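You operate a simulated robot arm through the tools that you are given. There is no shell and no other tool. Be economical: measure what you need, move in short steps, check, and stop when the job is done.

You run a simulated robot arm. Do the job below in one go: nothing can be reset, and whatever is moved stays where it is left.

TASK
Open the alcove cupboard door, put the red bin from the alcove worktop by the crates on the bottom alcove cupboard shelf and shut the door again. Then press the key marked clear three times. Then fetch the steel bottle that says "A2" from the front of the blue workbench and stand it on top of the carton of wipes. The order counts. Set down upright: steel bottle.

The check looks at the end state, three seconds after you hand in, the way a careful person would. Anything else that was tipped, shoved, dropped, spilled or broken makes it a failure.

THE ROBOT
A 7-joint arm with a fingered hand on a trunk, on a base that drives. Base frame: it is fixed to the floor where the robot stands at the start and does not move with it; the origin is under the middle of the robot, x ahead of it, y to its left, z up. Lengths are in cm, angles in rad, forces in N, time in s.
Its first joint turns from -1.204 to 3.002 rad. Places, roughly: alcove cupboard door [140, -20, 40]; bin [175, -50, 100]; bottom alcove cupboard shelf [160, -40, 20]; carton of wipes [-650, -475, 100]; key marked clear [-400, -530, 80]; steel bottle [-625, -375, 75]. Payload 5 kg.
Tool frame: the origin (TCP) lies between the finger pads and is the grasp point; the fingertips stand 3.2 cm ahead of it; z points along the fingers, y is the line along which they close. The gripper opens to 16 cm. The gripper's body begins 8.9 cm behind the TCP. The gripper is a hand of 3 fingers: y runs from the thumb to the fingers, the wrist lies at [0, 0, -25.2] in the tool frame, and closing takes about 1.5 s.
Orientation is that of the tool frame in the base frame, as a unit quaternion [x, y, z, w]. With the fingers straight down and closing along the base's y, the tool's x points along the base's -x, its y along +y and its z along -z.

THE INTERFACE
- The arm moves only by the tool move_arm. Its argument "rows" is a list of rows, each an object (a shift or turn left out is 0, a gripper value left out holds the last) with "delta_pos": the shift along the tool's x, y, z in cm, a list of three; "angular": the turn, a rotation vector about the tool's x, y, z in rad, a list of three; "hand": the gripper command, from -1 (fully open) to 1 (shut), values between in proportion. In form: [{"delta_pos": [dx, dy, dz], "angular": [wx, wy, wz], "hand": hand}, ...]. A call has 1 to 20 rows; each row is the pose to reach, as a shift and turn from the pose commanded when the call began, along the tool's axes at that moment. Each row takes 0.2 s and may step no farther than 5 cm and 0.15 rad from the row before; otherwise, or with a gripper value out of range, the whole call is refused. Where a pose cannot be reached the arm comes as near as it can. A force on the tool above 40 N (or 10 N above the force at the start of the call, whichever is more), or a blocked arm, ends the call early, and 0.2 s more pass. The fingers move at their own pace (about 10.8 cm/s each) and stop on an object; they squeeze with about 24 N. The grip force told is the motor's: it shows also when the fingers shut on nothing. Time passes only in rows, and 0.2 s behind the last, so rows that repeat a pose let the fingers close. It gives the time, the measured TCP pose, the force on the tool (base axes), the opening and the grip force at its end, in the units of the frame above (readings bear some noise), with the torque about the TCP (base axes, N m) and any sound that the robot's microphone picked up.
- Cameras (640 x 400 px; columns grow to the right, rows downward): "scene" is now at [13.07, -0.11, 145.39]; the picture's right is [0.01, -1.00, -0.00], its down [-0.71, -0.01, -0.70] and it looks along [0.70, 0.01, -0.71] (base axes); focal length 258 px, centre (320, 200). "wrist" rides on the gripper at [6.5, -0.4, -11.6] in the tool frame; the picture's right is [0.06, 1.00, 0.00], its down [-0.87, 0.05, -0.49] and it looks along [-0.49, 0.03, 0.87] (tool axes); focal length 261 px, centre (320, 200). There is no depth. A picture from a camera that has moved, and an enlarged one, comes with that camera's place and axes in the base frame and with its lens.
- snapshot(camera): a new picture of that camera. The clock stands still meanwhile.
- slide_trunk(by): slides the trunk up (or, below 0, down) by that many cm; the arm and the scene camera ride with it, the base frame stays. It gives what a move gives, with no picture.
- base_move(legs): drives the robot by 1 to 6 legs, each [ahead, left, turn to the left] in cm, cm and rad, along the robot's own axes; the way and the turn of a leg run together, so that a leg with both is an arc; at most 150 cm and 3.142 rad a leg. The arm and the cameras ride along, it lands a little off, and it stops where it bumps. It gives what a move gives.
- preshape(shape): the hand has 3 fingers and takes this shape, open, in about a second: jaw (thumb against the fingers, like two jaws); tri (thumb and two fingers); tip (a fingertip pinch); poke (one finger out to press); point (the index stretched); flat (the hand flat); cup (the hand cupped); fist (a fist). The gripper value then closes the fingers along that shape, each until it touches; the sizes above hold for jaw. It gives what a move gives, with no picture.
- aim_head(pan, tilt): turns the head with the scene camera to pan (to the left, within 1.501 rad either way) and tilt (down, from -0.506 to 1.204), counted from straight ahead of the robot. It gives what a move gives.
- enlarge(camera, box): a new picture of the part [left, top, right, bottom] of that camera's present view, enlarged. The clock stands still meanwhile.
- job_done(): hands the job in; it is judged then, once.

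Work in short steps. Places have to be worked out from the pictures, the camera data and where the tool is seen: move nearer, look again, correct. Check each grasp and each placing, and mend what went wrong. You have 165 turns and 128 pictures in all, those below and enlarged ones among them. Open the gripper and draw the arm clear of the work before you hand the job in, unless the task says otherwise.

The tools are called after "Emit:" as a command line: name --argument value ..., lists and objects as JSON in quotes. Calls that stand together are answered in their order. move_arm: Moves the arm, as the interface text tells. Its arguments: {"type":"object","properties":{"rows":{"type":"array","items":{"type":"object","properties":{"delta_pos":{"type":"array","items":{"type":"number"}},"angular":{"type":"array","items":{"type":"number"}},"hand":{"type":"number"}}}}},"required":["rows"]} The other tools are called the same way: slide_trunk (by) slides the trunk up or down; preshape (shape) gives the hand a shape; base_move (legs) drives the base; aim_head (pan, tilt) turns the head that bears the scene camera; snapshot (camera) takes a picture; enlarge (camera, box) takes an enlarged picture of a part of a camera's view; job_done () hands the job in.

At the start:

```text
clock: 0.0
tcp_pos: [94.9, -14.04, 76.89]
ee_rot: [0.001, 1.0, -0.001, 0.0]
wrist_force: [0.4, 0.6, -0.2]
moment: [0.03, 0.01, 0.0]
opening: 15.98
grip_force: 0.1
shape: jaw
trunk travel left (down, up): [-63.1, 30.9]
robot x, y, heading: [-0.44, -0.28, 0.005]
head pan, tilt: [0.007, 0.794]
```

scene: 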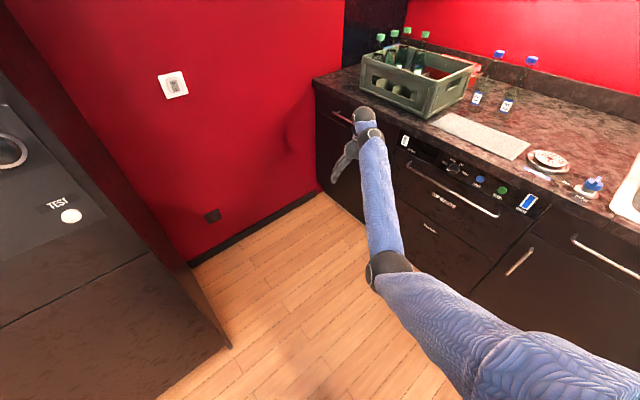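
wrist: 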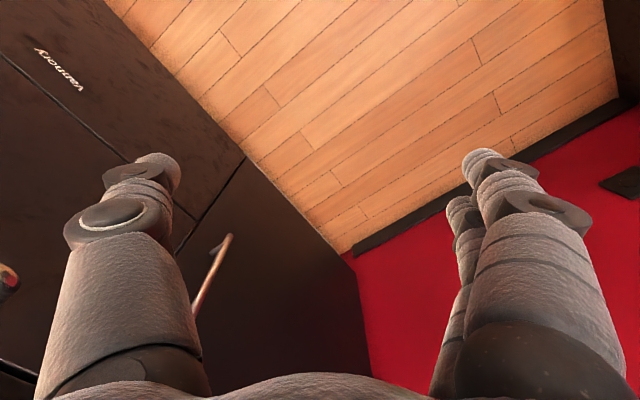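

I begin with a look at the worktop and the cupboard from the scene camera with the head raised a bit.

Emit:
aim_head --pan -0.25 --tilt 0.5

Emit:
snapshot --camera "scene"

```text
clock: 0.8
tcp_pos: [94.82, -14.06, 76.95]
ee_rot: [0.001, 1.0, 0.0, 0.0]
wrist_force: [-0.6, -0.4, 0.2]
moment: [-0.02, 0.0, -0.01]
opening: 15.97
grip_force: 0.1
shape: jaw
trunk travel left (down, up): [-63.1, 30.9]
robot x, y, heading: [0.22, 0.2, 0.002]
head pan, tilt: [-0.25, 0.499]
```

```text
125 pictures are left
camera scene: at [13.79, -2.41, 147.94], right [-0.25, -0.97, 0.0], down [-0.46, 0.12, -0.88], along [0.85, -0.22, -0.48], focal length 258 px, centre (320, 200)
```

scene: 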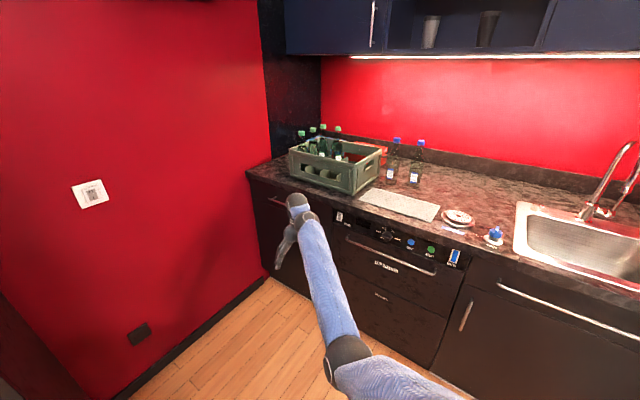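

A reddish thing sits behind the crate; I enlarge that and the cupboard front.

Emit:
enlarge --camera "scene" --box '[270, 110, 470, 235]'

Emit:
enlarge --camera "scene" --box '[230, 160, 550, 360]'

```text
3.20 times, centred on (370, 172) of scene
camera zoom: at [13.79, -2.41, 147.94], right [-0.25, -0.97, 0.0], down [-0.46, 0.12, -0.88], along [0.85, -0.22, -0.48], focal length 826 px, centre (160, 288)
```

zoom: 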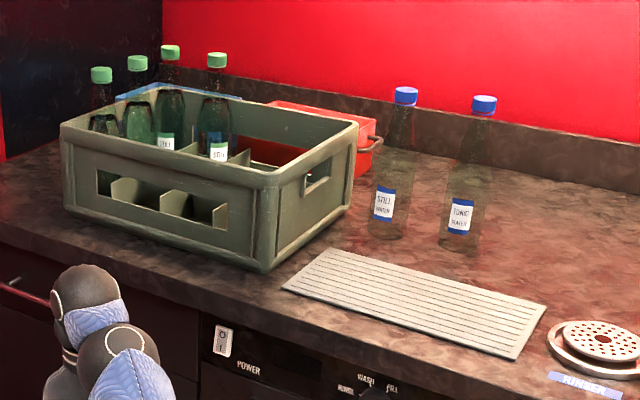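

```text
2.00 times, centred on (390, 260) of scene
camera zoom: at [13.79, -2.41, 147.94], right [-0.25, -0.97, 0.0], down [-0.46, 0.12, -0.88], along [0.85, -0.22, -0.48], focal length 516 px, centre (180, 80)
```

zoom: 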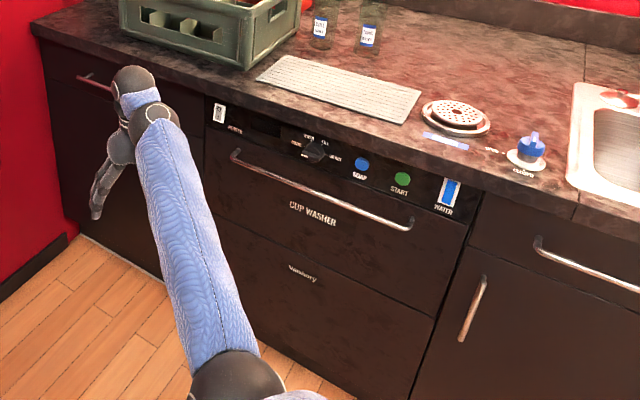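

Working out rays, the counter front is turned about 43° to me, with the cupboard door at the left (handle near [122,-31], z 45–63). I back up a little and turn to face it.

Emit:
base_move --legs '[[-12, 0, 0], [0, 0, -0.8]]'

Emit:
aim_head --pan 0.4 --tilt 0.6

Emit:
snapshot --camera "scene"

```text
clock: 4.1
tcp_pos: [45.85, -76.76, 76.98]
ee_rot: [0.379, 0.925, 0.0, -0.001]
wrist_force: [-0.5, -1.5, 1.1]
moment: [0.02, 0.02, -0.01]
opening: 15.98
grip_force: 0.0
shape: jaw
trunk travel left (down, up): [-63.1, 30.9]
robot x, y, heading: [-12.21, -0.45, -0.777]
head pan, tilt: [-0.25, 0.499]
```

```text
clock: 5.1
tcp_pos: [45.93, -76.65, 76.91]
ee_rot: [0.379, 0.925, 0.0, 0.0]
wrist_force: [-0.5, 0.0, -0.2]
moment: [0.0, 0.01, -0.02]
opening: 16.0
grip_force: 0.0
shape: jaw
trunk travel left (down, up): [-63.1, 30.9]
robot x, y, heading: [-11.66, 0.11, -0.78]
head pan, tilt: [0.4, 0.6]
```

```text
122 pictures are left
camera scene: at [0.01, -6.99, 147.04], right [-0.37, -0.93, 0.0], down [-0.52, 0.21, -0.83], along [0.77, -0.31, -0.57], focal length 258 px, centre (320, 200)
```

scene: 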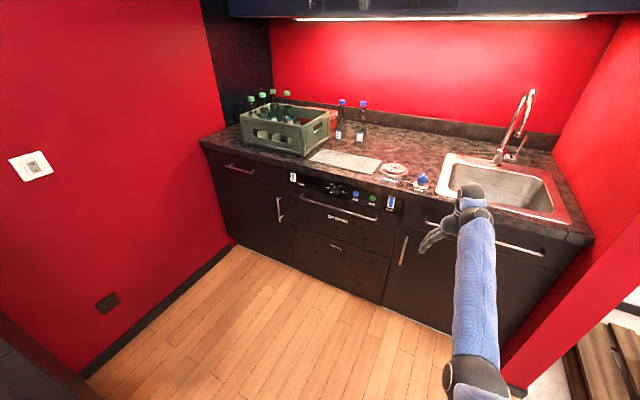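

The alcove frame is clear: the front runs along (-0.725,-0.689), outward normal (-0.689,0.725); the handle is a vertical bar at about (123.5,-32), z 43–63, hinge at the left wall. I pull the hand back and turn it horizontal, clear of the counter.

Emit:
move_arm --rows '[{"delta_pos": [2, 0, 0], "angular": [0, -0.14, 0]}, {"delta_pos": [4, 0, 0], "angular": [0, -0.28, 0]}, {"delta_pos": [6, 0, 0], "angular": [0, -0.42, 0]}, {"delta_pos": [8, 0, 0], "angular": [0, -0.56, 0]}, {"delta_pos": [10, 0, 0], "angular": [0, -0.7, 0]}, {"delta_pos": [12, 0, 0], "angular": [0, -0.84, 0]}, {"delta_pos": [14, 0, 0], "angular": [0, -0.98, 0]}, {"delta_pos": [16, 0, 0], "angular": [0, -1.12, 0]}, {"delta_pos": [18, 0, 0], "angular": [0, -1.26, 0]}, {"delta_pos": [20, 0, 0], "angular": [0, -1.4, 0]}, {"delta_pos": [20, 0, 0], "angular": [0, -1.54, 0]}, {"delta_pos": [20, 0, 0], "angular": [0, -1.571, 0]}]'

Emit:
snapshot --camera "scene"

```text
clock: 7.7
tcp_pos: [31.6, -62.7, 76.92]
ee_rot: [0.269, 0.653, -0.269, 0.655]
wrist_force: [-0.4, -0.1, 0.2]
moment: [0.0, 0.02, -0.01]
opening: 16.01
grip_force: 0.1
shape: jaw
trunk travel left (down, up): [-63.1, 30.9]
robot x, y, heading: [-11.75, -0.5, -0.782]
head pan, tilt: [0.4, 0.6]
```

```text
121 pictures are left
camera scene: at [-0.06, -6.99, 147.05], right [-0.37, -0.93, 0.0], down [-0.52, 0.21, -0.83], along [0.77, -0.31, -0.56], focal length 258 px, centre (320, 200)
```

scene: 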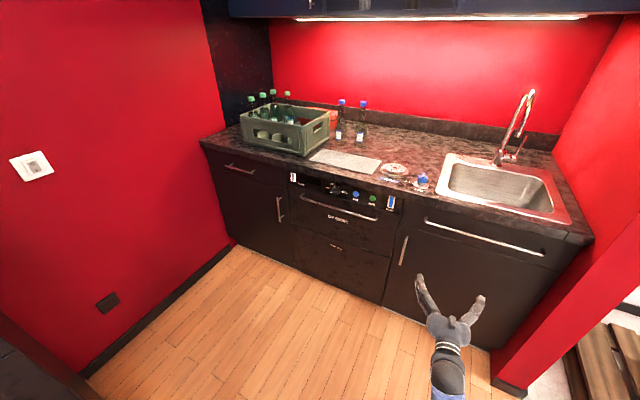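

Arm is compact now. I lower the trunk so the hand is at handle height and drive diagonally toward the cupboard, keeping clear of the machine at the left rear.

Emit:
slide_trunk --by -23

Emit:
base_move --legs '[[0, 0, -0.03], [32, 39, 0]]'

Emit:
aim_head --pan 0.4 --tilt 0.7

Emit:
snapshot --camera "scene"

Emit:
snapshot --camera "wrist"

```text
clock: 10.1
tcp_pos: [31.66, -62.61, 53.91]
ee_rot: [0.27, 0.653, -0.269, 0.654]
wrist_force: [-0.3, 0.0, -0.4]
moment: [0.01, 0.01, -0.03]
opening: 15.98
grip_force: 0.0
shape: jaw
trunk travel left (down, up): [-40.1, 53.9]
robot x, y, heading: [-11.78, 0.49, -0.777]
head pan, tilt: [0.4, 0.6]
```

```text
clock: 13.4
tcp_pos: [79.32, -60.37, 54.01]
ee_rot: [0.278, 0.65, -0.279, 0.65]
wrist_force: [0.0, 0.6, 0.7]
moment: [0.03, -0.01, -0.04]
opening: 15.98
grip_force: 0.0
shape: jaw
trunk travel left (down, up): [-40.1, 53.9]
robot x, y, heading: [37.57, 3.44, -0.812]
head pan, tilt: [0.4, 0.6]
```

```text
clock: 14.1
tcp_pos: [79.29, -60.33, 53.89]
ee_rot: [0.279, 0.65, -0.279, 0.65]
wrist_force: [0.3, 0.1, 0.3]
moment: [0.02, 0.02, 0.01]
opening: 16.01
grip_force: 0.1
shape: jaw
trunk travel left (down, up): [-40.1, 53.9]
robot x, y, heading: [37.82, 3.26, -0.809]
head pan, tilt: [0.4, 0.7]
```

```text
120 pictures are left
camera scene: at [49.06, -3.56, 123.18], right [-0.4, -0.92, 0.0], down [-0.59, 0.26, -0.77], along [0.7, -0.3, -0.64], focal length 258 px, centre (320, 200)
```

scene: 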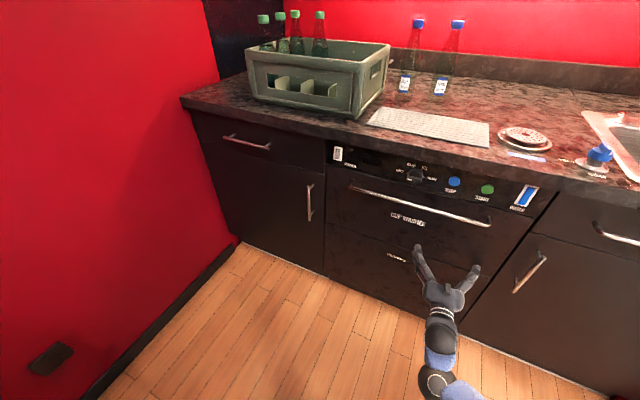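

```text
119 pictures are left
camera wrist: at [71.03, -52.3, 47.41], right [0.72, 0.69, -0.06], down [-0.3, 0.39, 0.87], along [0.62, -0.61, 0.49], focal length 261 px, centre (320, 200)
```

wrist: 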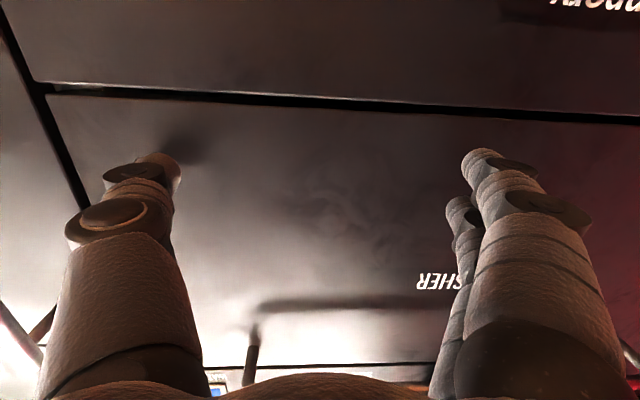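

Handle estimated at (124.5,-31.8), mid-height 53; the hand is about 52 cm to the right and 10 short of it. I shift left in front of it.

Emit:
move_arm --rows '[{"delta_pos": [0, 4.8, -1]}, {"delta_pos": [0, 9.6, -2]}, {"delta_pos": [0, 14.4, -2]}, {"delta_pos": [0, 19.2, -2]}, {"delta_pos": [0, 24, -2]}, {"delta_pos": [0, 28.8, -2]}, {"delta_pos": [0, 33.6, -2]}, {"delta_pos": [0, 38.4, -2]}, {"delta_pos": [0, 43.2, -2]}, {"delta_pos": [0, 48, -2]}, {"delta_pos": [0, 52.5, -2]}, {"delta_pos": [0, 52.5, -2]}]'

Emit:
snapshot --camera "scene"

Emit:
snapshot --camera "wrist"

```text
clock: 16.2
tcp_pos: [102.37, -35.52, 44.21]
ee_rot: [0.221, 0.676, -0.338, 0.617]
wrist_force: [0.1, -0.6, -0.1]
moment: [0.04, 0.03, -0.02]
opening: 16.0
grip_force: 0.0
shape: jaw
trunk travel left (down, up): [-40.1, 53.9]
robot x, y, heading: [37.98, 3.68, -0.806]
head pan, tilt: [0.4, 0.7]
stopped in row 10: the arm was blocked; the commanded pose is now the measured one
```

```text
118 pictures are left
camera scene: at [49.04, -3.53, 123.19], right [-0.4, -0.92, 0.0], down [-0.59, 0.26, -0.77], along [0.7, -0.31, -0.64], focal length 258 px, centre (320, 200)
```

scene: 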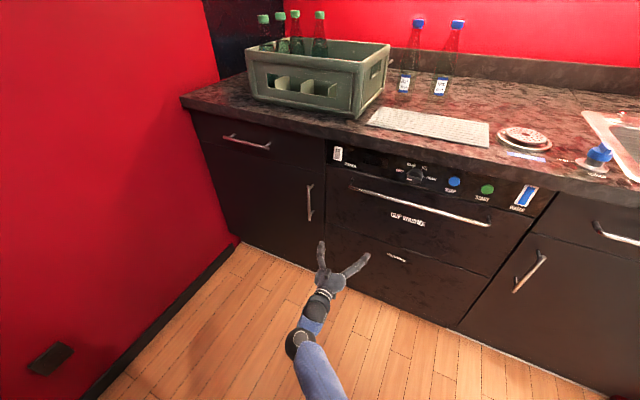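

```text
117 pictures are left
camera wrist: at [93.16, -28.17, 37.99], right [0.71, 0.66, -0.24], down [-0.17, 0.5, 0.85], along [0.69, -0.56, 0.47], focal length 261 px, centre (320, 200)
```

wrist: 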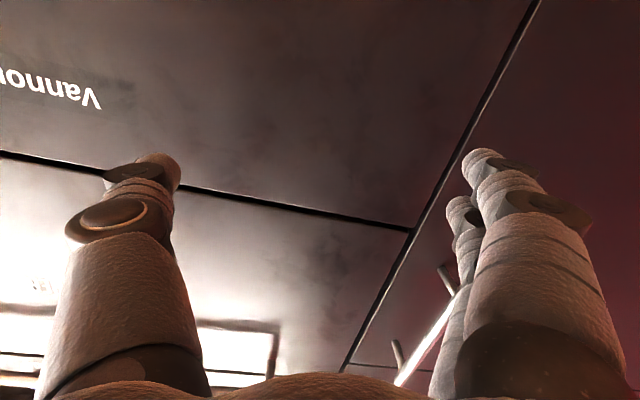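

The arm hits its limit reaching left; I level the hand, pull it back, then drive the base closer and left instead.

Emit:
move_arm --rows '[{"delta_pos": [-2.5, -3, -2], "angular": [0, 0, 0.06]}, {"delta_pos": [-5, -6, -4], "angular": [0, 0, 0.12]}, {"delta_pos": [-7, -9, -7], "angular": [0, 0, 0.185]}, {"delta_pos": [-7, -12, -10], "angular": [0, 0, 0.185]}, {"delta_pos": [-7, -15, -13], "angular": [0, 0, 0.185]}, {"delta_pos": [-7, -17, -16], "angular": [0, 0, 0.185]}, {"delta_pos": [-7, -19, -16], "angular": [0, 0, 0.185]}]'

Emit:
base_move --legs '[[17, 28, 0]]'

Emit:
snapshot --camera "scene"

Emit:
snapshot --camera "wrist"

```text
clock: 17.8
tcp_pos: [78.65, -35.74, 54.91]
ee_rot: [0.284, 0.651, -0.279, 0.646]
wrist_force: [-1.0, 0.3, -0.2]
moment: [0.0, 0.02, 0.0]
opening: 15.98
grip_force: 0.1
shape: jaw
trunk travel left (down, up): [-40.1, 53.9]
robot x, y, heading: [37.78, 4.01, -0.812]
head pan, tilt: [0.4, 0.7]
```

```text
clock: 19.9
tcp_pos: [110.77, -28.35, 54.79]
ee_rot: [0.283, 0.652, -0.279, 0.646]
wrist_force: [-0.6, -0.1, 0.0]
moment: [0.0, -0.02, 0.0]
opening: 16.0
grip_force: 0.0
shape: jaw
trunk travel left (down, up): [-40.1, 53.9]
robot x, y, heading: [69.85, 10.77, -0.806]
head pan, tilt: [0.4, 0.7]
```

```text
116 pictures are left
camera scene: at [81.06, 3.71, 123.18], right [-0.4, -0.92, 0.0], down [-0.59, 0.26, -0.77], along [0.7, -0.3, -0.64], focal length 258 px, centre (320, 200)
```

scene: 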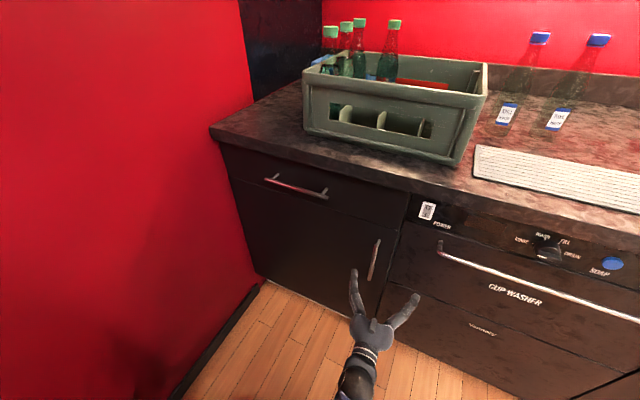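

```text
115 pictures are left
camera wrist: at [102.5, -20.24, 48.44], right [0.73, 0.68, -0.06], down [-0.29, 0.39, 0.87], along [0.62, -0.62, 0.48], focal length 261 px, centre (320, 200)
```

wrist: 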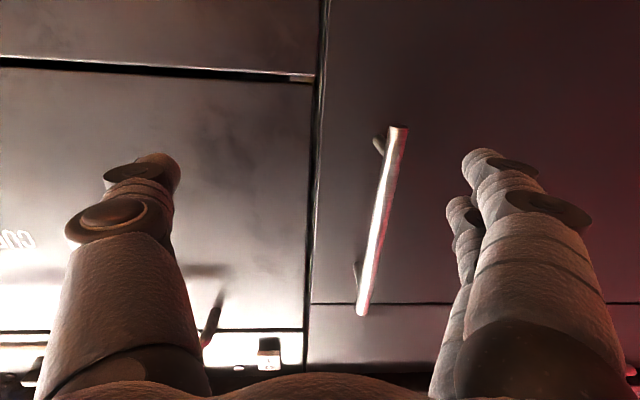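

Wrist and scene views suggest the handle may be only a few cm ahead of the TCP and about 4–5 cm to the left. I shift left 4 and re-measure.

Emit:
move_arm --rows '[{"delta_pos": [-1, 4, 0]}, {"delta_pos": [-3, 4, 0]}]'

Emit:
snapshot --camera "wrist"

Emit:
enlarge --camera "scene" --box '[280, 200, 480, 325]'

```text
clock: 20.5
tcp_pos: [112.29, -26.75, 56.55]
ee_rot: [0.267, 0.659, -0.286, 0.643]
wrist_force: [1.1, -0.2, -0.1]
moment: [0.01, -0.02, 0.02]
opening: 16.0
grip_force: 0.1
shape: jaw
trunk travel left (down, up): [-40.1, 53.9]
robot x, y, heading: [69.77, 11.08, -0.804]
head pan, tilt: [0.4, 0.7]
```

```text
114 pictures are left
camera wrist: at [103.68, -18.92, 50.11], right [0.72, 0.69, -0.09], down [-0.28, 0.4, 0.87], along [0.64, -0.6, 0.48], focal length 261 px, centre (320, 200)
```

wrist: 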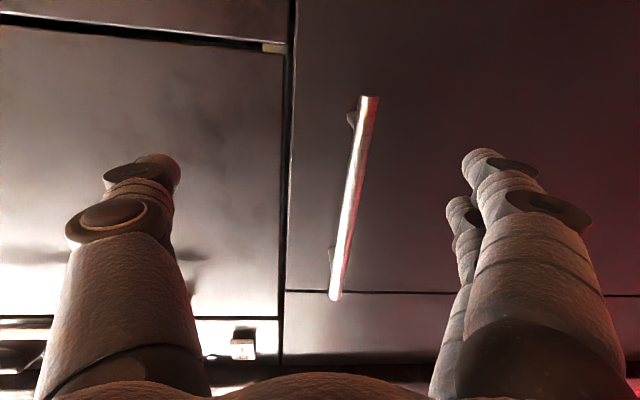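

```text
3.20 times, centred on (380, 262) of scene
camera zoom: at [80.21, 2.69, 123.18], right [-0.4, -0.92, -0.01], down [-0.59, 0.26, -0.77], along [0.71, -0.3, -0.64], focal length 826 px, centre (128, 0)
```

zoom: 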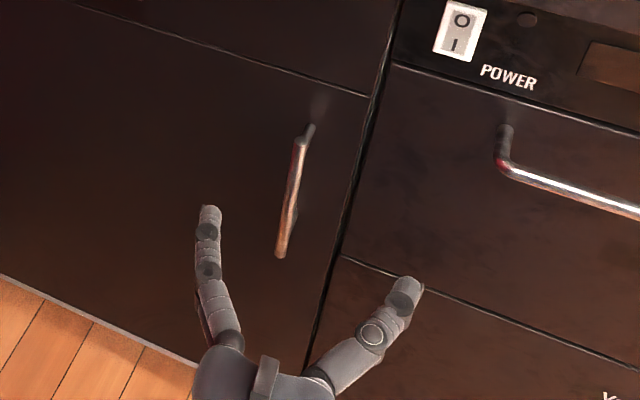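

The handle bar lies about 3 cm ahead, 2 cm left and mid-height ~58 — the hand is nearly around it. Since the arm is near its inner limit here, I nudge with the base, then close.

Emit:
base_move --legs '[[2.3, 2, 0]]'

Emit:
snapshot --camera "wrist"

```text
clock: 21.4
tcp_pos: [115.17, -27.03, 56.38]
ee_rot: [0.268, 0.658, -0.284, 0.644]
wrist_force: [0.1, 0.9, -0.6]
moment: [-0.02, 0.0, -0.01]
opening: 15.96
grip_force: 0.1
shape: jaw
trunk travel left (down, up): [-40.1, 53.9]
robot x, y, heading: [72.81, 10.8, -0.805]
head pan, tilt: [0.4, 0.7]
```

```text
112 pictures are left
camera wrist: at [106.78, -19.13, 50.08], right [0.71, 0.69, -0.09], down [-0.28, 0.4, 0.87], along [0.64, -0.6, 0.48], focal length 261 px, centre (320, 200)
```

wrist: 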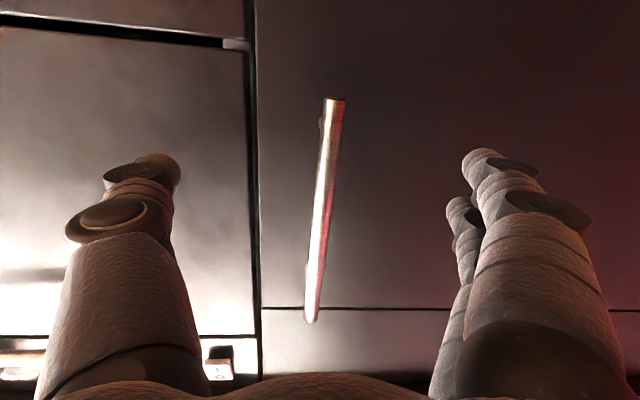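

The bar is centred between the fingers but still ~3–4 cm ahead of the TCP; I go forward a little more and close.

Emit:
base_move --legs '[[2.3, 0, 0]]'

Emit:
move_arm --rows '[{"hand": 1}, {"hand": 1}, {"hand": 1}, {"hand": 1}, {"hand": 1}, {"hand": 1}, {"hand": 1}, {"hand": 1}]'

Emit:
snapshot --camera "wrist"

```text
clock: 22.2
tcp_pos: [116.97, -28.56, 56.36]
ee_rot: [0.263, 0.66, -0.289, 0.642]
wrist_force: [-0.7, -0.6, 0.3]
moment: [0.01, 0.04, -0.01]
opening: 15.97
grip_force: 0.0
shape: jaw
trunk travel left (down, up): [-40.1, 53.9]
robot x, y, heading: [74.2, 9.15, -0.809]
head pan, tilt: [0.4, 0.7]
```

```text
clock: 24.0
tcp_pos: [117.04, -28.44, 56.45]
ee_rot: [0.26, 0.661, -0.289, 0.642]
wrist_force: [0.1, -0.1, 4.8]
moment: [0.1, -0.17, 0.17]
opening: 0.0
grip_force: 24.3
shape: jaw
trunk travel left (down, up): [-40.1, 53.9]
robot x, y, heading: [75.01, 9.34, -0.808]
head pan, tilt: [0.4, 0.7]
```

```text
111 pictures are left
camera wrist: at [108.42, -20.67, 50.0], right [0.71, 0.69, -0.11], down [-0.27, 0.41, 0.87], along [0.65, -0.59, 0.48], focal length 261 px, centre (320, 200)
```

wrist: 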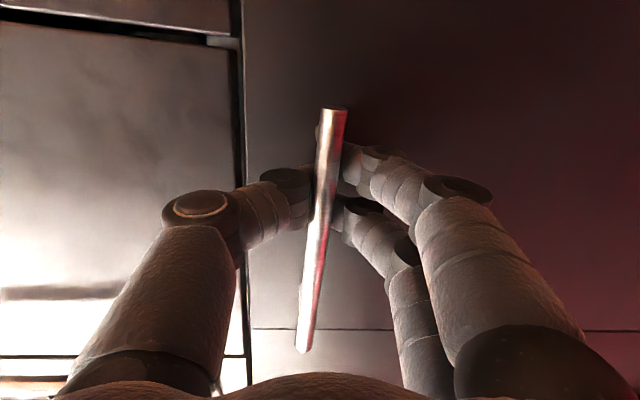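

The fingers have closed around/behind the bar. I pull by driving the base back about 10 cm.

Emit:
base_move --legs '[[-10, 1, 0]]'

Emit:
snapshot --camera "scene"

```text
clock: 25.1
tcp_pos: [110.84, -20.4, 56.44]
ee_rot: [0.259, 0.661, -0.289, 0.642]
wrist_force: [24.5, 12.7, 16.5]
moment: [0.07, -0.43, 0.25]
opening: 0.01
grip_force: 24.0
shape: jaw
trunk travel left (down, up): [-40.1, 53.9]
robot x, y, heading: [68.32, 16.85, -0.8]
head pan, tilt: [0.4, 0.7]
```

```text
110 pictures are left
camera scene: at [79.42, 9.65, 123.18], right [-0.4, -0.92, 0.0], down [-0.59, 0.26, -0.77], along [0.7, -0.3, -0.64], focal length 258 px, centre (320, 200)
```

scene: 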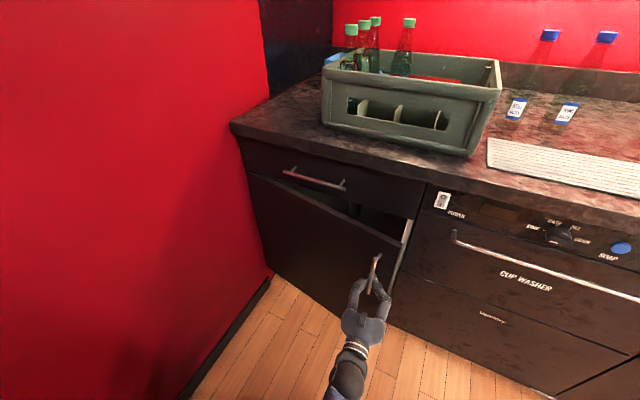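

The door is ajar about 10 cm. I release the handle and back off slightly, then will push from behind its free edge.

Emit:
move_arm --rows '[{"hand": -0.3}, {"hand": -0.3}, {"hand": -0.3}, {"hand": -0.3}, {"hand": -0.3}]'

Emit:
base_move --legs '[[-6, 0, 0], [0, -16, 0]]'

Emit:
snapshot --camera "scene"

Emit:
snapshot --camera "wrist"

```text
clock: 26.3
tcp_pos: [110.95, -20.48, 56.44]
ee_rot: [0.259, 0.661, -0.289, 0.643]
wrist_force: [-0.5, -1.1, -0.7]
moment: [-0.01, 0.01, 0.02]
opening: 10.34
grip_force: 0.0
shape: jaw
trunk travel left (down, up): [-40.1, 53.9]
robot x, y, heading: [68.89, 16.91, -0.803]
head pan, tilt: [0.4, 0.7]
```

```text
clock: 27.4
tcp_pos: [107.27, -17.47, 56.29]
ee_rot: [0.263, 0.66, -0.292, 0.64]
wrist_force: [-0.3, 0.5, 0.2]
moment: [0.0, 0.01, -0.02]
opening: 10.37
grip_force: 0.0
shape: jaw
trunk travel left (down, up): [-40.1, 53.9]
robot x, y, heading: [65.01, 20.01, -0.815]
head pan, tilt: [0.4, 0.7]
stopped in leg 1: the robot was blocked; the commanded pose is now the measured one
```

```text
109 pictures are left
camera scene: at [76.27, 12.68, 123.18], right [-0.4, -0.92, 0.0], down [-0.59, 0.26, -0.76], along [0.7, -0.31, -0.64], focal length 258 px, centre (320, 200)
```

scene: 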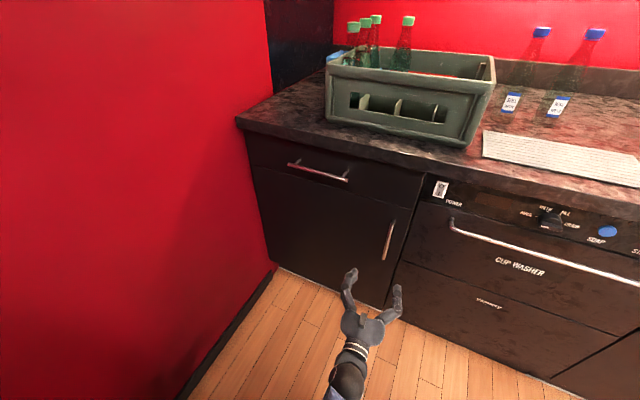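

```text
108 pictures are left
camera wrist: at [98.76, -9.71, 49.84], right [0.71, 0.69, -0.11], down [-0.26, 0.42, 0.87], along [0.65, -0.59, 0.48], focal length 261 px, centre (320, 200)
```

wrist: 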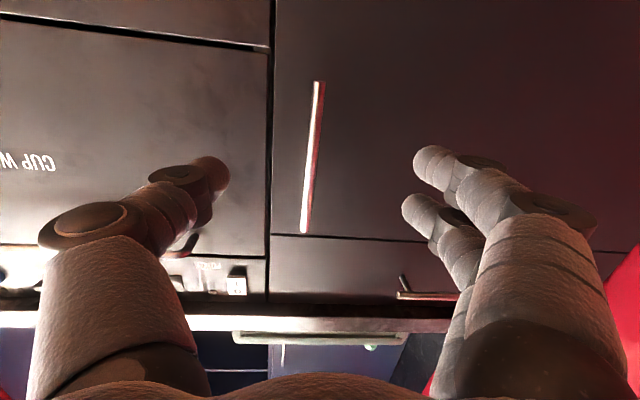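

The door sprang shut, and my base touched the machine behind. I need a wide pull in one go: I'll stand further right, turned toward the handle, and open the door mostly by turning the base.

Emit:
base_move --legs '[[1, -28, 0], [0, 0, 0.454]]'

Emit:
move_arm --rows '[{"delta_pos": [0, -3, 3], "hand": -1}, {"delta_pos": [0, -6, 6], "hand": -1}, {"delta_pos": [0, -9, 8], "hand": -1}, {"delta_pos": [0, -10, 8], "hand": -1}]'

Emit:
aim_head --pan 0.05 --tilt 0.7

Emit:
snapshot --camera "scene"

Emit:
snapshot --camera "wrist"

```text
clock: 30.7
tcp_pos: [99.67, -15.85, 56.43]
ee_rot: [0.113, 0.702, -0.145, 0.689]
wrist_force: [0.4, 0.0, -0.3]
moment: [0.02, -0.01, -0.04]
opening: 10.38
grip_force: 0.1
shape: jaw
trunk travel left (down, up): [-40.1, 53.9]
robot x, y, heading: [45.74, 0.35, -0.377]
head pan, tilt: [0.4, 0.7]
```

```text
clock: 31.7
tcp_pos: [103.78, -27.91, 56.8]
ee_rot: [0.111, 0.702, -0.144, 0.689]
wrist_force: [0.6, -0.9, 0.9]
moment: [0.0, 0.02, -0.01]
opening: 15.99
grip_force: 0.1
shape: jaw
trunk travel left (down, up): [-40.1, 53.9]
robot x, y, heading: [45.55, 0.14, -0.374]
head pan, tilt: [0.4, 0.7]
```

```text
clock: 32.5
tcp_pos: [103.76, -27.82, 56.86]
ee_rot: [0.111, 0.702, -0.144, 0.689]
wrist_force: [-0.6, -0.2, -0.3]
moment: [-0.01, 0.02, 0.0]
opening: 15.99
grip_force: 0.0
shape: jaw
trunk travel left (down, up): [-40.1, 53.9]
robot x, y, heading: [45.83, -0.12, -0.372]
head pan, tilt: [0.051, 0.7]
```

```text
107 pictures are left
camera scene: at [58.3, -4.54, 123.18], right [-0.32, -0.95, 0.0], down [-0.61, 0.2, -0.76], along [0.73, -0.24, -0.64], focal length 258 px, centre (320, 200)
```

scene: 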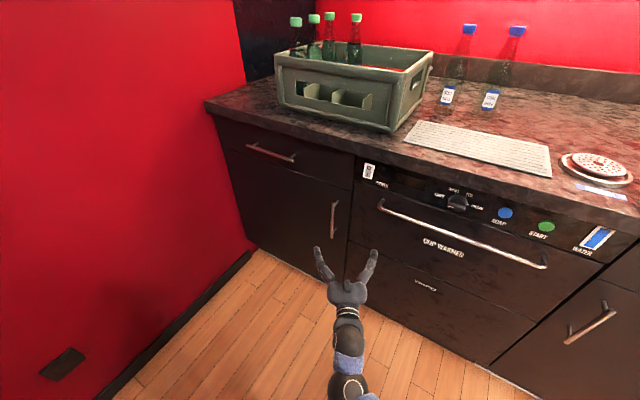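

```text
106 pictures are left
camera wrist: at [92.59, -24.52, 50.4], right [0.35, 0.93, -0.11], down [-0.42, 0.26, 0.87], along [0.84, -0.26, 0.48], focal length 261 px, centre (320, 200)
```

wrist: 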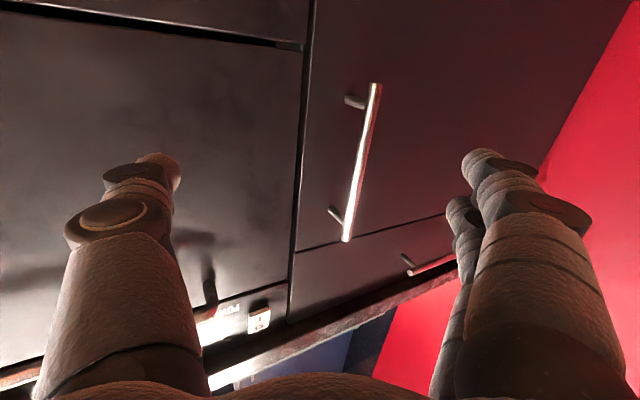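

Handle is about 12 cm ahead and 4 cm left of the TCP. I advance on it and close.

Emit:
move_arm --rows '[{"delta_pos": [-0.5, 2.2, 2]}, {"delta_pos": [-1, 4.3, 5]}, {"delta_pos": [-1, 4.3, 8]}, {"delta_pos": [-1, 4.3, 10.5]}, {"delta_pos": [-1, 4.3, 12]}, {"delta_pos": [-1, 4.3, 12]}]'

Emit:
snapshot --camera "wrist"

```text
clock: 33.5
tcp_pos: [113.88, -26.33, 57.26]
ee_rot: [0.108, 0.703, -0.141, 0.689]
wrist_force: [-3.3, 3.9, 0.6]
moment: [-0.14, 0.02, -0.4]
opening: 16.01
grip_force: 0.1
shape: jaw
trunk travel left (down, up): [-40.1, 53.9]
robot x, y, heading: [45.53, 0.35, -0.369]
head pan, tilt: [0.051, 0.7]
stopped in row 4: the force on the tool passed its limit at 68 N (the readings are from after the stop); the commanded pose is now the measured one
```

```text
105 pictures are left
camera wrist: at [102.67, -23.09, 50.85], right [0.34, 0.93, -0.11], down [-0.42, 0.26, 0.87], along [0.84, -0.25, 0.48], focal length 261 px, centre (320, 200)
```

wrist: 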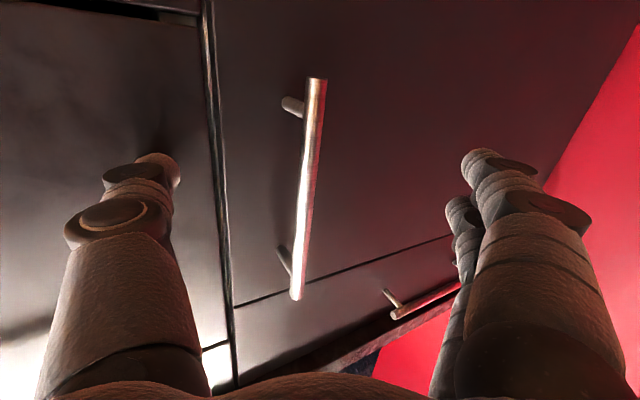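

The thumb tip touched the front because of the oblique angle. I narrow the fingers to about 6 cm, then advance the rest.

Emit:
move_arm --rows '[{"delta_pos": [0, -0.5, -1], "hand": 0.25}, {"delta_pos": [0, -0.5, -1], "hand": 0.25}, {"delta_pos": [0, -0.5, -1], "hand": 0.25}, {"delta_pos": [0, -0.7, 1]}, {"delta_pos": [0, -0.7, 2.5]}, {"delta_pos": [0, -0.7, 3.5]}]'

Emit:
snapshot --camera "wrist"

```text
clock: 34.9
tcp_pos: [116.78, -28.16, 57.26]
ee_rot: [0.108, 0.703, -0.141, 0.689]
wrist_force: [-21.9, 13.1, -0.5]
moment: [0.06, 0.1, -0.71]
opening: 5.62
grip_force: 0.1
shape: jaw
trunk travel left (down, up): [-40.1, 53.9]
robot x, y, heading: [45.8, -0.15, -0.376]
head pan, tilt: [0.051, 0.7]
```

```text
104 pictures are left
camera wrist: at [105.61, -24.87, 50.85], right [0.34, 0.93, -0.11], down [-0.42, 0.26, 0.87], along [0.84, -0.25, 0.48], focal length 261 px, centre (320, 200)
```

wrist: 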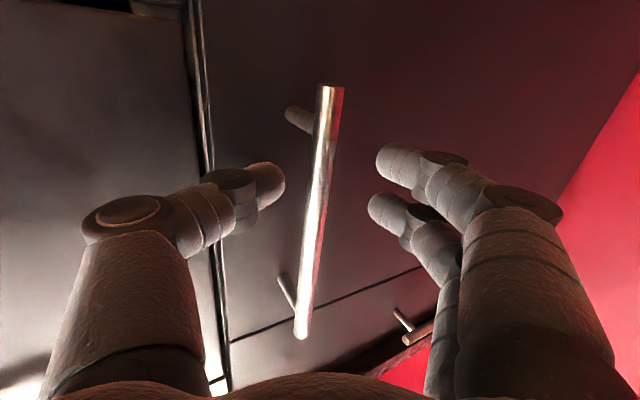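

The fingers straddle the bar, with the thumb tip lightly on the door. I close.

Emit:
move_arm --rows '[{"delta_pos": [0, 0, -0.5], "hand": 0.6}, {"delta_pos": [0, 0, -0.5], "hand": 1}, {"delta_pos": [0, 0, -0.5], "hand": 1}, {"delta_pos": [0, 0, -0.5], "hand": 1}, {"delta_pos": [0, 0, -0.5], "hand": 1}]'

Emit:
snapshot --camera "wrist"

```text
clock: 36.0
tcp_pos: [116.31, -28.0, 57.3]
ee_rot: [0.109, 0.703, -0.141, 0.689]
wrist_force: [4.7, 1.5, 0.4]
moment: [0.06, -0.01, 0.01]
opening: 0.0
grip_force: 23.6
shape: jaw
trunk travel left (down, up): [-40.1, 53.9]
robot x, y, heading: [45.8, 0.35, -0.371]
head pan, tilt: [0.051, 0.7]
```

```text
103 pictures are left
camera wrist: at [105.24, -24.76, 50.86], right [0.34, 0.93, -0.11], down [-0.42, 0.26, 0.87], along [0.84, -0.25, 0.48], focal length 261 px, centre (320, 200)
```

wrist: 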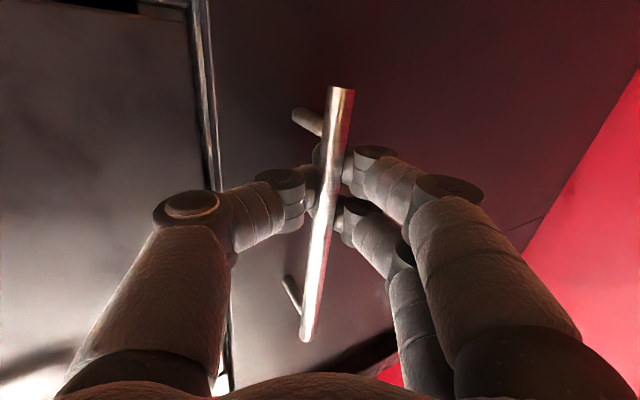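

The bar is caged. I now drive an arc backward that follows the door's swing, keeping clear of the machine corner behind-left.

Emit:
base_move --legs '[[-8.9, 2.3, 0.061], [-6.6, 1.5, 0.1]]'

Emit:
snapshot --camera "scene"

```text
clock: 37.7
tcp_pos: [107.83, -10.55, 57.28]
ee_rot: [0.06, 0.709, -0.094, 0.697]
wrist_force: [18.6, 3.7, -1.4]
moment: [0.02, -0.03, -0.09]
opening: 0.01
grip_force: 23.8
shape: jaw
trunk travel left (down, up): [-40.1, 53.9]
robot x, y, heading: [33.99, 7.47, -0.242]
head pan, tilt: [0.051, 0.7]
stopped in leg 2: the force on the tool passed its limit at 47 N (the readings are from after the stop); the commanded pose is now the measured one
```

```text
102 pictures are left
camera scene: at [46.98, 4.75, 123.17], right [-0.19, -0.98, 0.0], down [-0.63, 0.12, -0.76], along [0.75, -0.14, -0.64], focal length 258 px, centre (320, 200)
```

scene: 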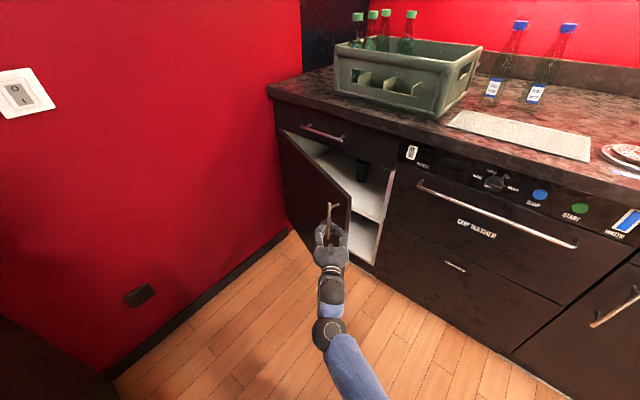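

The door is ~20–25° open; it shows a middle shelf with a cup and a bottom shelf. Force was radially inward, so I shift the path slightly left and continue.

Emit:
base_move --legs '[[-2.6, 3.2, 0.04], [-2.2, 3.8, 0.04]]'

Emit:
snapshot --camera "scene"

```text
clock: 39.1
tcp_pos: [105.53, 3.2, 57.15]
ee_rot: [0.032, 0.711, -0.066, 0.699]
wrist_force: [-22.6, -7.1, -11.8]
moment: [0.47, -0.26, -3.5]
opening: 0.01
grip_force: 23.8
shape: jaw
trunk travel left (down, up): [-40.1, 53.9]
robot x, y, heading: [30.23, 15.39, -0.155]
head pan, tilt: [0.051, 0.7]
```

```text
101 pictures are left
camera scene: at [43.67, 13.66, 123.17], right [-0.11, -0.99, 0.0], down [-0.64, 0.07, -0.76], along [0.76, -0.08, -0.64], focal length 258 px, centre (320, 200)
```

scene: 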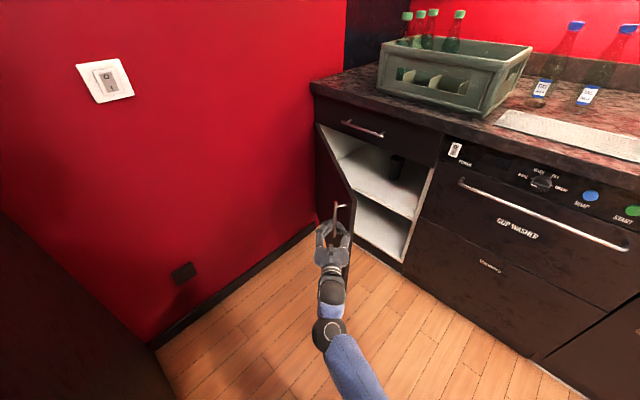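

The door is about 45° open. I open the fingers a bit and check whether it stays.

Emit:
move_arm --rows '[{"hand": 0.5}, {"hand": 0.3}, {"hand": 0.3}, {"hand": 0.3}]'

Emit:
snapshot --camera "wrist"

Emit:
enlarge --camera "scene" --box '[260, 100, 460, 300]'

```text
clock: 40.1
tcp_pos: [105.51, 3.29, 57.18]
ee_rot: [0.032, 0.711, -0.067, 0.699]
wrist_force: [-0.6, 0.8, 0.9]
moment: [-0.01, 0.03, -0.01]
opening: 5.62
grip_force: 0.0
shape: jaw
trunk travel left (down, up): [-40.1, 53.9]
robot x, y, heading: [30.4, 15.98, -0.156]
head pan, tilt: [0.051, 0.7]
```

```text
100 pictures are left
camera wrist: at [93.9, 4.1, 50.81], right [0.14, 0.98, -0.11], down [-0.46, 0.16, 0.87], along [0.88, -0.07, 0.48], focal length 261 px, centre (320, 200)
```

wrist: 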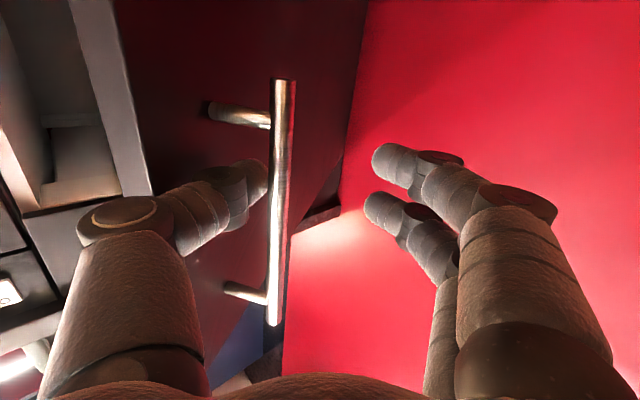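

```text
2.00 times, centred on (360, 200) of scene
camera zoom: at [43.69, 13.7, 123.18], right [-0.11, -0.99, 0.0], down [-0.64, 0.07, -0.76], along [0.76, -0.08, -0.64], focal length 516 px, centre (240, 200)
```

zoom: 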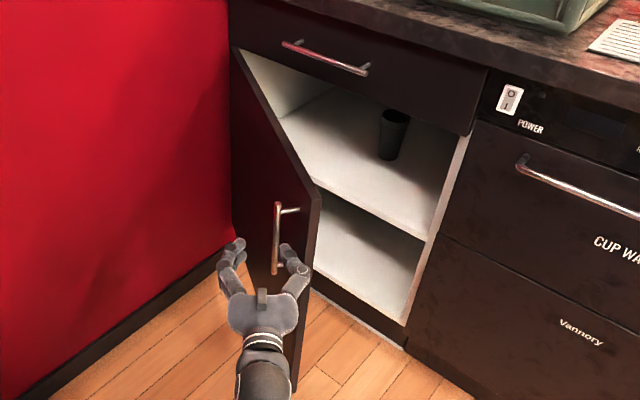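

No spring load is felt. I draw the hand straight back out from the bar.

Emit:
move_arm --rows '[{"delta_pos": [0, 0, -3]}, {"delta_pos": [0, 0, -6]}, {"delta_pos": [0, 0, -9]}, {"delta_pos": [0, 0, -12]}]'

Emit:
snapshot --camera "scene"

```text
clock: 41.1
tcp_pos: [93.63, 4.9, 57.31]
ee_rot: [0.031, 0.711, -0.066, 0.699]
wrist_force: [0.4, 0.6, 0.1]
moment: [0.02, 0.0, -0.01]
opening: 5.58
grip_force: 0.0
shape: jaw
trunk travel left (down, up): [-40.1, 53.9]
robot x, y, heading: [30.45, 15.57, -0.164]
head pan, tilt: [0.051, 0.7]
```

```text
98 pictures are left
camera scene: at [43.69, 13.7, 123.18], right [-0.11, -0.99, 0.0], down [-0.64, 0.07, -0.76], along [0.76, -0.08, -0.64], focal length 258 px, centre (320, 200)
```

scene: 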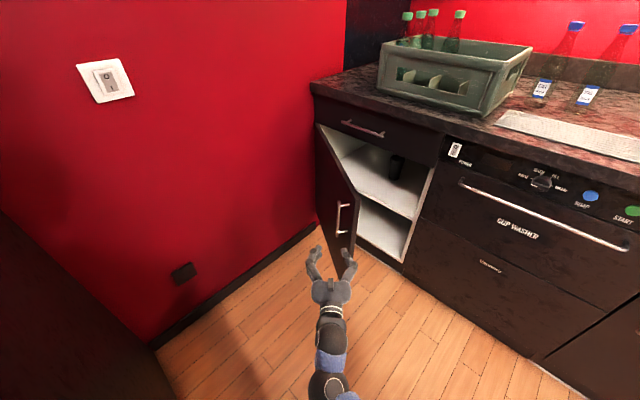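

The door stays open. I move the hand right past the door's free edge, then forward behind it.

Emit:
move_arm --rows '[{"delta_pos": [0, -5, 0], "hand": 1}, {"delta_pos": [0, -10, 0]}, {"delta_pos": [0, -15, 0]}, {"delta_pos": [0, -19, 2]}, {"delta_pos": [0, -19, 6]}, {"delta_pos": [0, -19, 10]}, {"delta_pos": [0, -19, 14]}, {"delta_pos": [0, -19, 17]}]'

Emit:
snapshot --camera "scene"

```text
clock: 42.9
tcp_pos: [107.96, -16.24, 57.95]
ee_rot: [0.032, 0.711, -0.065, 0.699]
wrist_force: [0.3, 0.1, 0.3]
moment: [-0.04, -0.03, 0.03]
opening: 0.01
grip_force: 23.6
shape: jaw
trunk travel left (down, up): [-40.1, 53.9]
robot x, y, heading: [30.08, 15.76, -0.16]
head pan, tilt: [0.051, 0.7]
```

```text
97 pictures are left
camera scene: at [43.68, 13.67, 123.18], right [-0.11, -0.99, 0.0], down [-0.64, 0.07, -0.76], along [0.76, -0.08, -0.64], focal length 258 px, centre (320, 200)
```

scene: 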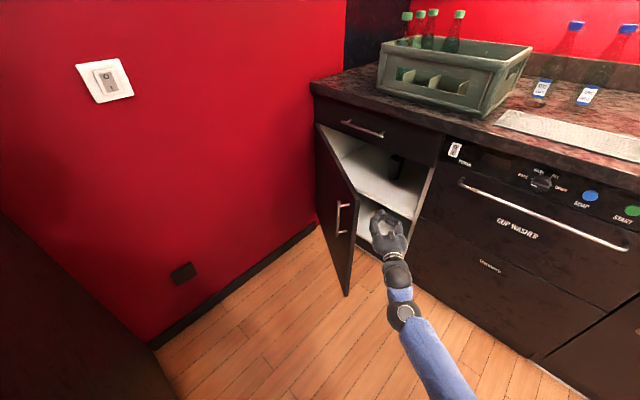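

Hand is behind the door; turning the base left about 0.55 sweeps it against the inner face and opens the door wide.

Emit:
base_move --legs '[[0, 0, 0.3], [0, 0, 0.28]]'

Emit:
snapshot --camera "scene"

```text
clock: 45.2
tcp_pos: [112.74, 31.79, 57.88]
ee_rot: [-0.173, 0.69, 0.137, 0.689]
wrist_force: [0.0, 0.6, 0.2]
moment: [-0.04, -0.01, -0.05]
opening: 0.0
grip_force: 23.5
shape: jaw
trunk travel left (down, up): [-40.1, 53.9]
robot x, y, heading: [30.31, 15.55, 0.427]
head pan, tilt: [0.051, 0.7]
```

```text
96 pictures are left
camera scene: at [42.43, 21.35, 123.18], right [0.46, -0.89, 0.0], down [-0.57, -0.29, -0.76], along [0.68, 0.35, -0.64], focal length 258 px, centre (320, 200)
```

scene: 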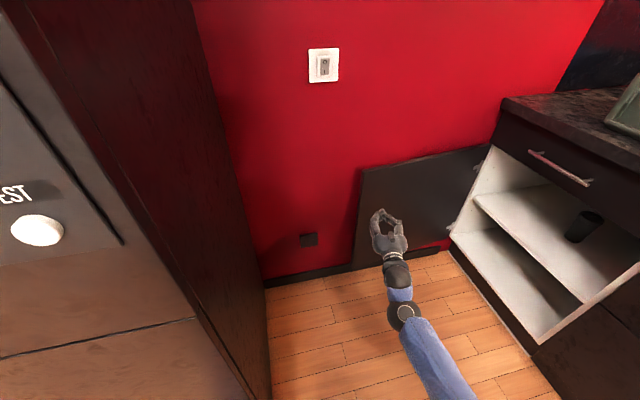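

The door now stands fully open against the wall. I withdraw the hand and turn back toward the counter, raising the trunk to look at the bin from above.

Emit:
move_arm --rows '[{"delta_pos": [0, -3, -4]}, {"delta_pos": [0, -4, -8]}, {"delta_pos": [0, -4, -12]}, {"delta_pos": [0, -4, -16]}, {"delta_pos": [0, -4, -20]}, {"delta_pos": [0, -4, -22]}]'

Emit:
base_move --legs '[[0, 0, -1.238]]'

Emit:
slide_trunk --by 53

Emit:
aim_head --pan 0.3 --tilt 0.6

Emit:
snapshot --camera "scene"

```text
clock: 46.6
tcp_pos: [94.6, 18.75, 58.49]
ee_rot: [-0.176, 0.689, 0.14, 0.689]
wrist_force: [-1.0, 0.0, -1.3]
moment: [0.0, 0.0, -0.01]
opening: 0.0
grip_force: 24.5
shape: jaw
trunk travel left (down, up): [-40.1, 53.9]
robot x, y, heading: [30.19, 15.61, 0.424]
head pan, tilt: [0.051, 0.7]
```

```text
clock: 50.2
tcp_pos: [53.05, -44.63, 58.35]
ee_rot: [0.265, 0.66, -0.293, 0.639]
wrist_force: [0.6, 0.0, 0.3]
moment: [0.01, -0.03, 0.0]
opening: 0.0
grip_force: 24.4
shape: jaw
trunk travel left (down, up): [-40.1, 53.9]
robot x, y, heading: [30.16, 15.67, -0.833]
head pan, tilt: [0.051, 0.7]
```

```text
refused: 53 is not a number from -40 to 40
```

```text
clock: 50.9
tcp_pos: [53.14, -44.74, 58.33]
ee_rot: [0.265, 0.661, -0.293, 0.638]
wrist_force: [0.5, 0.5, -0.5]
moment: [-0.03, 0.04, -0.01]
opening: 0.01
grip_force: 23.7
shape: jaw
trunk travel left (down, up): [-40.1, 53.9]
robot x, y, heading: [30.31, 15.48, -0.826]
head pan, tilt: [0.3, 0.6]
```

```text
95 pictures are left
camera scene: at [41.25, 7.21, 124.04], right [-0.51, -0.86, 0.0], down [-0.49, 0.29, -0.82], along [0.71, -0.42, -0.57], focal length 258 px, centre (320, 200)
```

scene: 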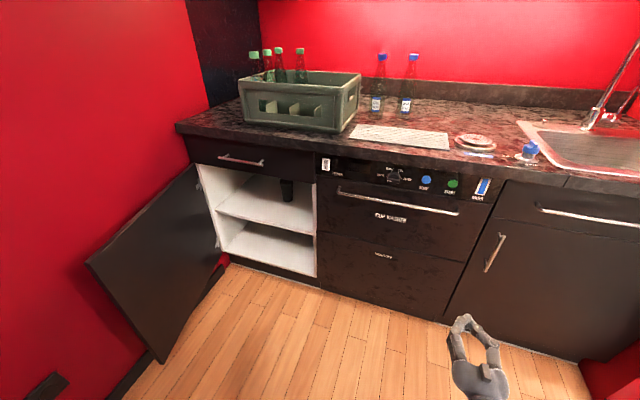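

The cupboard interior is open with two shelves. I raise the trunk, turn the tool down and move toward the counter.

Emit:
slide_trunk --by 40

Emit:
slide_trunk --by 13.5

Emit:
move_arm --rows '[{"angular": [0, 0.14, 0], "hand": -1, "delta_pos": [-1, 0, 0]}, {"angular": [0, 0.28, 0], "delta_pos": [-2, 0, 0]}, {"angular": [0, 0.42, 0], "delta_pos": [-4, 0, 0]}, {"angular": [0, 0.56, 0], "delta_pos": [-6, 0, 0]}, {"angular": [0, 0.7, 0], "delta_pos": [-8, 0, 0]}, {"angular": [0, 0.84, 0], "delta_pos": [-10, 0, 0]}, {"angular": [0, 0.98, 0], "delta_pos": [-10, 0, 0]}, {"angular": [0, 1.12, 0], "delta_pos": [-10, 0, 0]}, {"angular": [0, 1.26, 0], "delta_pos": [-10, 0, 0]}, {"angular": [0, 1.4, 0], "delta_pos": [-10, 0, 0]}, {"angular": [0, 1.53, 0], "delta_pos": [-10, 0, 0]}]'

Emit:
snapshot --camera "scene"

```text
clock: 54.8
tcp_pos: [53.09, -44.71, 98.41]
ee_rot: [0.265, 0.661, -0.294, 0.638]
wrist_force: [-0.2, 0.6, -0.2]
moment: [-0.03, -0.03, -0.03]
opening: 0.01
grip_force: 24.4
shape: jaw
trunk travel left (down, up): [-80.1, 13.9]
robot x, y, heading: [30.2, 15.73, -0.832]
head pan, tilt: [0.3, 0.6]
```

```text
clock: 56.4
tcp_pos: [53.1, -44.58, 111.78]
ee_rot: [0.265, 0.661, -0.294, 0.638]
wrist_force: [0.5, 0.1, -0.7]
moment: [0.01, 0.0, -0.01]
opening: 0.01
grip_force: 24.2
shape: jaw
trunk travel left (down, up): [-93.6, 0.4]
robot x, y, heading: [30.62, 15.52, -0.838]
head pan, tilt: [0.3, 0.6]
```

```text
clock: 58.8
tcp_pos: [53.48, -44.87, 117.71]
ee_rot: [0.376, 0.889, -0.124, 0.23]
wrist_force: [0.4, -0.1, -0.4]
moment: [0.0, 0.0, 0.05]
opening: 15.99
grip_force: 0.0
shape: jaw
out of reach, approached as far as the arm can: row 4, 5, 6, 7, 8, 9, 10, 11
trunk travel left (down, up): [-93.6, 0.4]
robot x, y, heading: [30.14, 15.73, -0.833]
head pan, tilt: [0.3, 0.6]
```

```text
94 pictures are left
camera scene: at [41.32, 7.14, 177.54], right [-0.51, -0.86, 0.0], down [-0.49, 0.29, -0.82], along [0.71, -0.42, -0.57], focal length 258 px, centre (320, 200)
```

scene: 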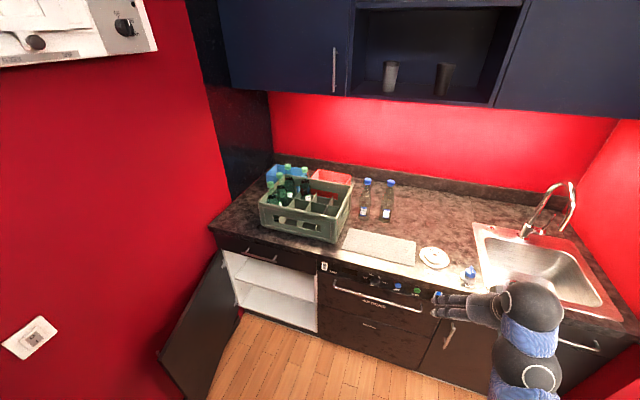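

From above the red bin shows behind the crate's right part. I enlarge.

Emit:
enlarge --camera "scene" --box '[240, 150, 420, 260]'

```text
3.56 times, centred on (330, 205) of scene
camera zoom: at [41.32, 7.14, 177.54], right [-0.51, -0.86, 0.0], down [-0.49, 0.29, -0.82], along [0.71, -0.42, -0.57], focal length 918 px, centre (284, 182)
```

zoom: 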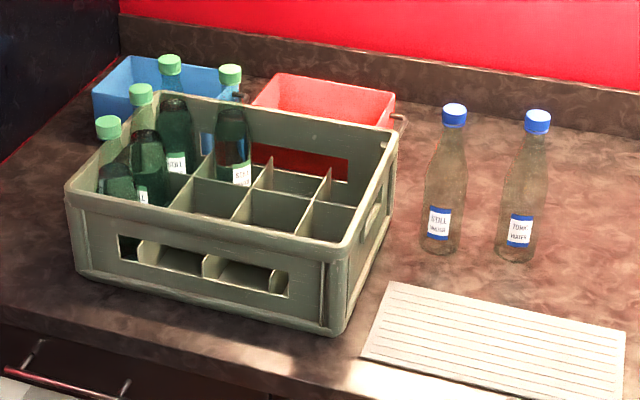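

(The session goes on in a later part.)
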